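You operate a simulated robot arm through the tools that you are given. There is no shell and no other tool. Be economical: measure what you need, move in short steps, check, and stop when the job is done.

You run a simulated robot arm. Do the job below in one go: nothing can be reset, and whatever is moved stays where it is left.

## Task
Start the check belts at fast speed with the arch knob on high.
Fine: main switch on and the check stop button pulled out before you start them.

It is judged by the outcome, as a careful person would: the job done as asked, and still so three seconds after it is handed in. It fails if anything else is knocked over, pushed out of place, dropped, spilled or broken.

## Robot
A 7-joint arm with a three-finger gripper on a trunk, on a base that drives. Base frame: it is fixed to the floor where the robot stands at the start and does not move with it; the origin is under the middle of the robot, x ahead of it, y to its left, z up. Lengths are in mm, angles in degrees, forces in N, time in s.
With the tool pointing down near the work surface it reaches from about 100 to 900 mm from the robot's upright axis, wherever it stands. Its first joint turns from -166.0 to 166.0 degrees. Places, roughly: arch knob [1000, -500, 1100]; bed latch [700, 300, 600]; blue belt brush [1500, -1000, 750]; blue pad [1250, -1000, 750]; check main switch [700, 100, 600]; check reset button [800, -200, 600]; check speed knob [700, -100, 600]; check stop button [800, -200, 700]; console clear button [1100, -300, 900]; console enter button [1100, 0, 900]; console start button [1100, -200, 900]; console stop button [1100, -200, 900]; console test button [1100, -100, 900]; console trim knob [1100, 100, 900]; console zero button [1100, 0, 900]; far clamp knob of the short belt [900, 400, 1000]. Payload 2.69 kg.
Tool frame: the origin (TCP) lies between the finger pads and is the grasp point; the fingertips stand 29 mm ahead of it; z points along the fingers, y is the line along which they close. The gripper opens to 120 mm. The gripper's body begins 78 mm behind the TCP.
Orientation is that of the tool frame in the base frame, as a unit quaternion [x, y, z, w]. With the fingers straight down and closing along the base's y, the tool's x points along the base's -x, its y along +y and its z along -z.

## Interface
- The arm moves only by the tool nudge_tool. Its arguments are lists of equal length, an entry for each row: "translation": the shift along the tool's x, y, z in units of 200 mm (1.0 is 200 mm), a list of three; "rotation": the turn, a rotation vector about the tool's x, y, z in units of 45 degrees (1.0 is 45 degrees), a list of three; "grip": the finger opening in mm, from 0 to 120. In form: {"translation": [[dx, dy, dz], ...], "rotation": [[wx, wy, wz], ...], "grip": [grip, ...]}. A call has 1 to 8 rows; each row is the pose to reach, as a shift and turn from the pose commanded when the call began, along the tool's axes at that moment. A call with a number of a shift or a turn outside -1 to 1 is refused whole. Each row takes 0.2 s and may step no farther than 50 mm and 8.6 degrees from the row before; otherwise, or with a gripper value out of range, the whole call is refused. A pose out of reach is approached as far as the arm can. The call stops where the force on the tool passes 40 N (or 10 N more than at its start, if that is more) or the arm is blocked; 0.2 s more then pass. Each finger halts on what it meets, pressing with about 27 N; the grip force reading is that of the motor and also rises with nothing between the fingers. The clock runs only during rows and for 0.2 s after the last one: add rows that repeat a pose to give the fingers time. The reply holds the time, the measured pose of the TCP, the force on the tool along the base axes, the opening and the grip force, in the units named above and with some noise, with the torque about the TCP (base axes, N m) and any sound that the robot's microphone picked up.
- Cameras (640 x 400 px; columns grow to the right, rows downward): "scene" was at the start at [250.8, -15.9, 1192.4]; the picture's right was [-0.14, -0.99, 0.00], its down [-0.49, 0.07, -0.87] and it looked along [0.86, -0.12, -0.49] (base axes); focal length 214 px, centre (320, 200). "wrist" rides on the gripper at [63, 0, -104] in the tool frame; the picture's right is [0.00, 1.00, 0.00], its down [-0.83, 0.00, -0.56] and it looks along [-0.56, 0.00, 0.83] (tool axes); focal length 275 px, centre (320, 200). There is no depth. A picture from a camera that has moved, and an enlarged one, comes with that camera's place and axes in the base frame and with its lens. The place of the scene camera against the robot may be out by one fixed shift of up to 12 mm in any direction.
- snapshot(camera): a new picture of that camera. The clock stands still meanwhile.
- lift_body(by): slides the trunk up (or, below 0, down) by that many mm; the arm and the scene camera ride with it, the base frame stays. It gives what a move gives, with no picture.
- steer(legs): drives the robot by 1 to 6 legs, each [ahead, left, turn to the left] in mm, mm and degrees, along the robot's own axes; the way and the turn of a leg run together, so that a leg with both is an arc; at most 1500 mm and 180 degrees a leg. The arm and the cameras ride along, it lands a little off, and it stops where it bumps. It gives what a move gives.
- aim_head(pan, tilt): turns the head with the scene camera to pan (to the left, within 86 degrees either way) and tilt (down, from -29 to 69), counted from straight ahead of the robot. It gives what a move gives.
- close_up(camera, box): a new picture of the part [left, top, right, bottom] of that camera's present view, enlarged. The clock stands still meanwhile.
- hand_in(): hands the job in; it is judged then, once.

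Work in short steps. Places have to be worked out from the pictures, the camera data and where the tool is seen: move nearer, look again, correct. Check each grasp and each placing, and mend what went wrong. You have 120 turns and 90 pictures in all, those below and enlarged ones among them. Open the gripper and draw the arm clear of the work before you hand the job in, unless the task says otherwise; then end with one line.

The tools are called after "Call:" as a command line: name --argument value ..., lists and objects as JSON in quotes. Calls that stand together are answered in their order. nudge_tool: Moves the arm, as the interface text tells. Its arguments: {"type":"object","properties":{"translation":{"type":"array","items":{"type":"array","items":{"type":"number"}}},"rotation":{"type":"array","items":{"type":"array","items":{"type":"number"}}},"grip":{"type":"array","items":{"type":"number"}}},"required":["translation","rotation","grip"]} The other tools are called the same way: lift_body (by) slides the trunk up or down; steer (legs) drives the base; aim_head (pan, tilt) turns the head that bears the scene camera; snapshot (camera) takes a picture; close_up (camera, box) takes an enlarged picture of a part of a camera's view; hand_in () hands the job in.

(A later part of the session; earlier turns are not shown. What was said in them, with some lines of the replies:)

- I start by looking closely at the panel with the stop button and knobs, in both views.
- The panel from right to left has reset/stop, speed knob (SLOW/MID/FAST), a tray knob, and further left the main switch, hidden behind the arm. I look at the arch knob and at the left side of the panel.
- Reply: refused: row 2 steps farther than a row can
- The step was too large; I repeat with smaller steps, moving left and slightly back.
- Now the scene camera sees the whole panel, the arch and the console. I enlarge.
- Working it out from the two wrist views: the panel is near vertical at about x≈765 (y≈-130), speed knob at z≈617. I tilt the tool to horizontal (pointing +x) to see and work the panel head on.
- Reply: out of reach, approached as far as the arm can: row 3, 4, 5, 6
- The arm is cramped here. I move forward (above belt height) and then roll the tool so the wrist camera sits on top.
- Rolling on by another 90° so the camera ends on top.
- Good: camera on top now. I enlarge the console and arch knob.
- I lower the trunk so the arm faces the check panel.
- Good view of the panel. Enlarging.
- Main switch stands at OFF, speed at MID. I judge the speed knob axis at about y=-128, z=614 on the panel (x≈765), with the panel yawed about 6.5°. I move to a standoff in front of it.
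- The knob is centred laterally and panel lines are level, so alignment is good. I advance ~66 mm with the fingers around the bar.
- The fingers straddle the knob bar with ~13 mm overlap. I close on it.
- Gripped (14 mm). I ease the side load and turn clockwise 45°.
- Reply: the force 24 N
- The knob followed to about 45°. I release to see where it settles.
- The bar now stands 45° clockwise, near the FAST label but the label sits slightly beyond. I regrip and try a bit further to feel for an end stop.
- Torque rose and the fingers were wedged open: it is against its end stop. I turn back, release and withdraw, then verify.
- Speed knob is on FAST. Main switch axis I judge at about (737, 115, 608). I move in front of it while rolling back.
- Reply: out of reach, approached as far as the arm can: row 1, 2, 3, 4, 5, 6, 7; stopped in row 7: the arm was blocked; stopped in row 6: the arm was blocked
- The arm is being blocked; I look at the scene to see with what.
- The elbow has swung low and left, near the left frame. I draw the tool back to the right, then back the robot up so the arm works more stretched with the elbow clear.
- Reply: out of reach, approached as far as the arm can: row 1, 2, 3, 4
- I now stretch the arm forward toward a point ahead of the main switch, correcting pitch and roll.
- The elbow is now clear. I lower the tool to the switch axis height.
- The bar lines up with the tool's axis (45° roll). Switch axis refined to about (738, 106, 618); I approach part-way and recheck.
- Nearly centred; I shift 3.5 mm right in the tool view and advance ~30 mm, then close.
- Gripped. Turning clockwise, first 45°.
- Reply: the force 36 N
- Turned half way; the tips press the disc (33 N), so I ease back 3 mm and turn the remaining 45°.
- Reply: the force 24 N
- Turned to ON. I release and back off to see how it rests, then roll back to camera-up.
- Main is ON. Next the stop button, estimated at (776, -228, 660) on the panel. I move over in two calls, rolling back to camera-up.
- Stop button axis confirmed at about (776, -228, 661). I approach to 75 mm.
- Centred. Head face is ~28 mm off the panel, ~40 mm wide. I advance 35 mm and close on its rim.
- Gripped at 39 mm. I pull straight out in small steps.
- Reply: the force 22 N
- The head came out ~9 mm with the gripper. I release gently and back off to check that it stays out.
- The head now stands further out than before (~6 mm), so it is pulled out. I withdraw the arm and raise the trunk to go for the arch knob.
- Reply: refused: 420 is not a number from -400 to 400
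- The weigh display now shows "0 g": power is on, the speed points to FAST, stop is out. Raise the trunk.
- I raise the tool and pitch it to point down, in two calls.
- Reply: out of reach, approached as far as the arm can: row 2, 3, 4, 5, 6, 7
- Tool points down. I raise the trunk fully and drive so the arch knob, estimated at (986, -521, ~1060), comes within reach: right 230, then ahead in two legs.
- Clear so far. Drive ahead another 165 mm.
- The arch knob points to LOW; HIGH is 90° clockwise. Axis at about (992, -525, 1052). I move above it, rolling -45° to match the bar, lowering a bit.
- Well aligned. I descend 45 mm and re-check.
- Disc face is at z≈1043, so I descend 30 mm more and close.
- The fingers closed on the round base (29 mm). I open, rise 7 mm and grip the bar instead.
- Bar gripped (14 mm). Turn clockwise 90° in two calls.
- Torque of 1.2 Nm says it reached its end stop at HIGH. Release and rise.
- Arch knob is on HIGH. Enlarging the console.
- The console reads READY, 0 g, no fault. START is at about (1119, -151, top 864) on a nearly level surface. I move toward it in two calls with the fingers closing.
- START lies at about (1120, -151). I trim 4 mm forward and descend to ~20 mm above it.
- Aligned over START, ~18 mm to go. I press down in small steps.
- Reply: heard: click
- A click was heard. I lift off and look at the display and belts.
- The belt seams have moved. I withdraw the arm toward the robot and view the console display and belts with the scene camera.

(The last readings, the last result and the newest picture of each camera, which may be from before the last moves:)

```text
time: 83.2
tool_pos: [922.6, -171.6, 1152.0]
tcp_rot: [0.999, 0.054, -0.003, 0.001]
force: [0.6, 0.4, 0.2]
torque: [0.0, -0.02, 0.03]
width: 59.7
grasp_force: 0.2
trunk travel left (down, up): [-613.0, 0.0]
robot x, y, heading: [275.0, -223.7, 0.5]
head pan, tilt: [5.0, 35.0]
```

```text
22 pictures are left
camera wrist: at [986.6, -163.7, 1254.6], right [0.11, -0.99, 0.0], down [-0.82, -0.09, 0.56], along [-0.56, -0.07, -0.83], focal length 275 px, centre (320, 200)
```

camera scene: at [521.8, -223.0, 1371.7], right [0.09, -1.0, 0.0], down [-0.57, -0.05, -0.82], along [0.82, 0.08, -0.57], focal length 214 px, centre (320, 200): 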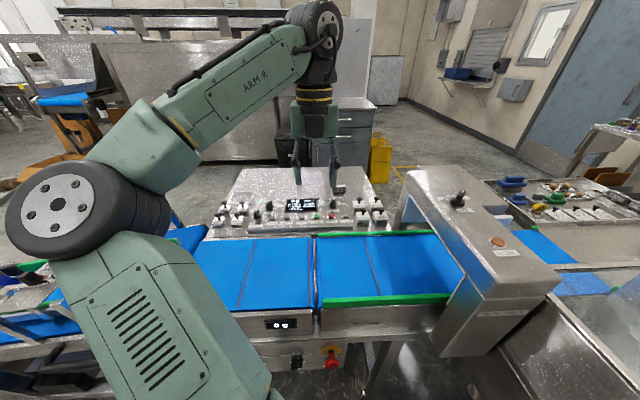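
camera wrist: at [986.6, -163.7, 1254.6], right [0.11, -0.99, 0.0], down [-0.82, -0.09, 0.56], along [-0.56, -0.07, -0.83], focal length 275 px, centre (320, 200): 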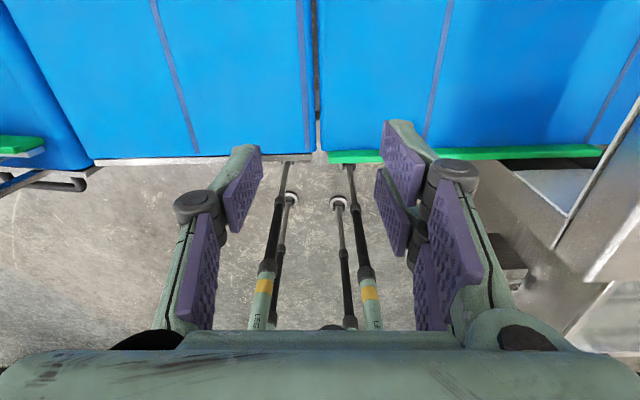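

Call:
close_up --camera "scene" --box '[205, 165, 395, 245]'

Call:
close_up --camera "scene" --box '[420, 175, 530, 260]'

Call:
close_up --camera "scene" --box '[200, 220, 460, 380]'

```text
3.37 times, centred on (300, 205) of scene
camera zoom: at [521.8, -223.0, 1371.7], right [0.09, -1.0, 0.0], down [-0.57, -0.05, -0.82], along [0.82, 0.08, -0.57], focal length 722 px, centre (387, 183)
```

zoom: 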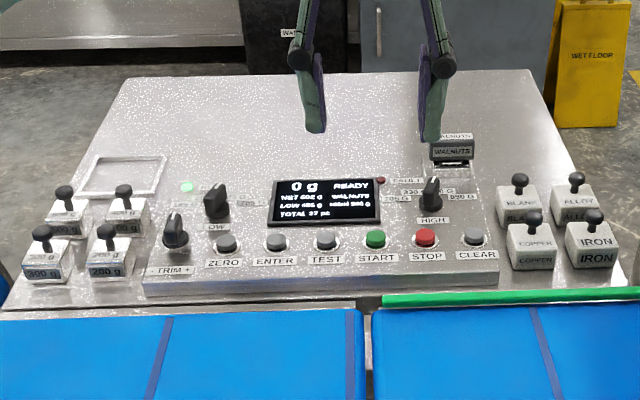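

```text
4.71 times, centred on (475, 218) of scene
camera zoom: at [521.8, -223.0, 1371.7], right [0.09, -1.0, 0.0], down [-0.57, -0.05, -0.82], along [0.82, 0.08, -0.57], focal length 1009 px, centre (-409, 118)
```

zoom: 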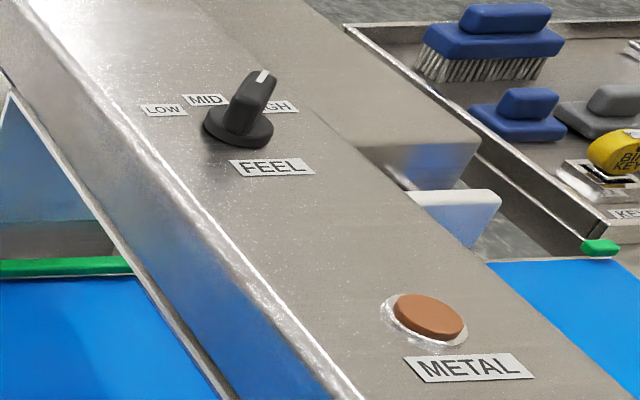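

```text
2.46 times, centred on (330, 300) of scene
camera zoom: at [521.8, -223.0, 1371.7], right [0.09, -1.0, 0.0], down [-0.57, -0.05, -0.82], along [0.82, 0.08, -0.57], focal length 528 px, centre (295, -46)
```

zoom: 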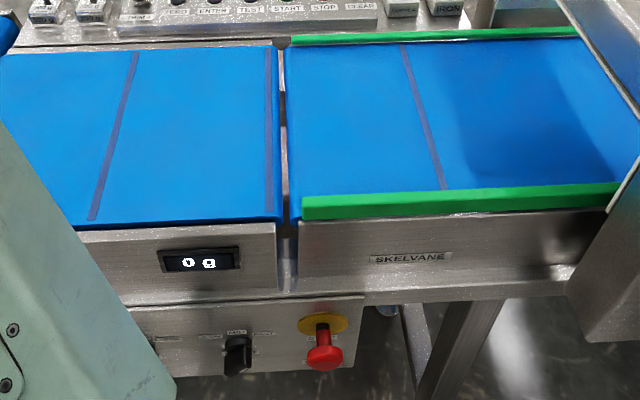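

RUN lamp is lit, FAULT dark, arch at HIGH. I back the arm off a little more and confirm the belt motion and speed knob once more.

Call:
nudge_tool --translation '[[-0.2, 0, 0], [-0.4, 0, 0], [-0.6, 0, 0], [-0.7, 0, 0], [-0.7, 0, 0]]' --rotation '[[0, 0, 0], [0, 0, 0], [0, 0, 0], [0, 0, 0], [0, 0, 0]]' --grip '[60, 60, 60, 60, 60]'

Call:
snapshot --camera "scene"

Call:
close_up --camera "scene" --box '[270, 335, 350, 385]'

```text
time: 84.5
tool_pos: [784.3, -186.9, 1152.7]
tcp_rot: [0.998, 0.056, -0.003, 0.001]
force: [-1.0, 0.0, 0.3]
torque: [-0.01, 0.0, 0.04]
width: 59.7
grasp_force: 0.1
trunk travel left (down, up): [-613.0, 0.0]
robot x, y, heading: [274.7, -230.3, 0.4]
head pan, tilt: [5.0, 35.0]
```

```text
18 pictures are left
camera scene: at [521.8, -222.9, 1371.6], right [0.09, -1.0, 0.0], down [-0.57, -0.05, -0.82], along [0.82, 0.08, -0.57], focal length 214 px, centre (320, 200)
```

scene: 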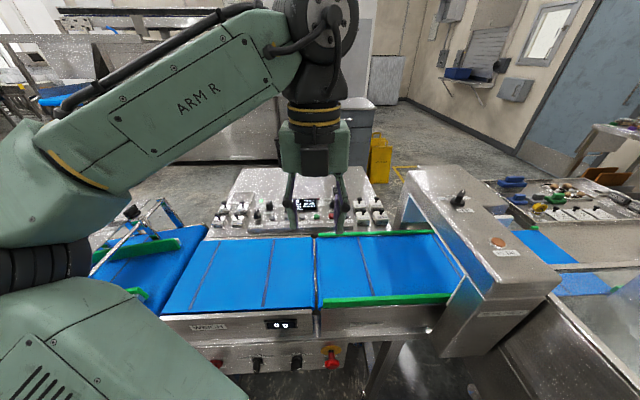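

```text
8.00 times, centred on (310, 360) of scene
camera zoom: at [521.8, -222.9, 1371.6], right [0.09, -1.0, 0.0], down [-0.57, -0.05, -0.82], along [0.82, 0.08, -0.57], focal length 1716 px, centre (400, -1080)
```

zoom: 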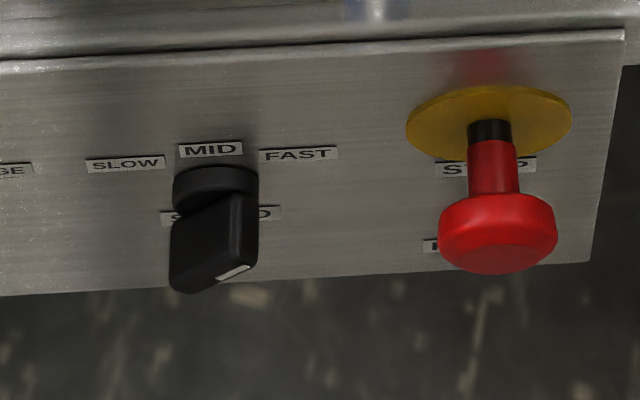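

The belt seams keep moving, the speed knob's pointer is on the FAST side, the stop button is out with its black collar showing, and the arm is clear. I hand in.

Call:
hand_in

```text
The job is handed in.
```

The check belts are running at fast speed with the arch knob on HIGH; I turned the main switch on and pulled the stop button out before pressing start.
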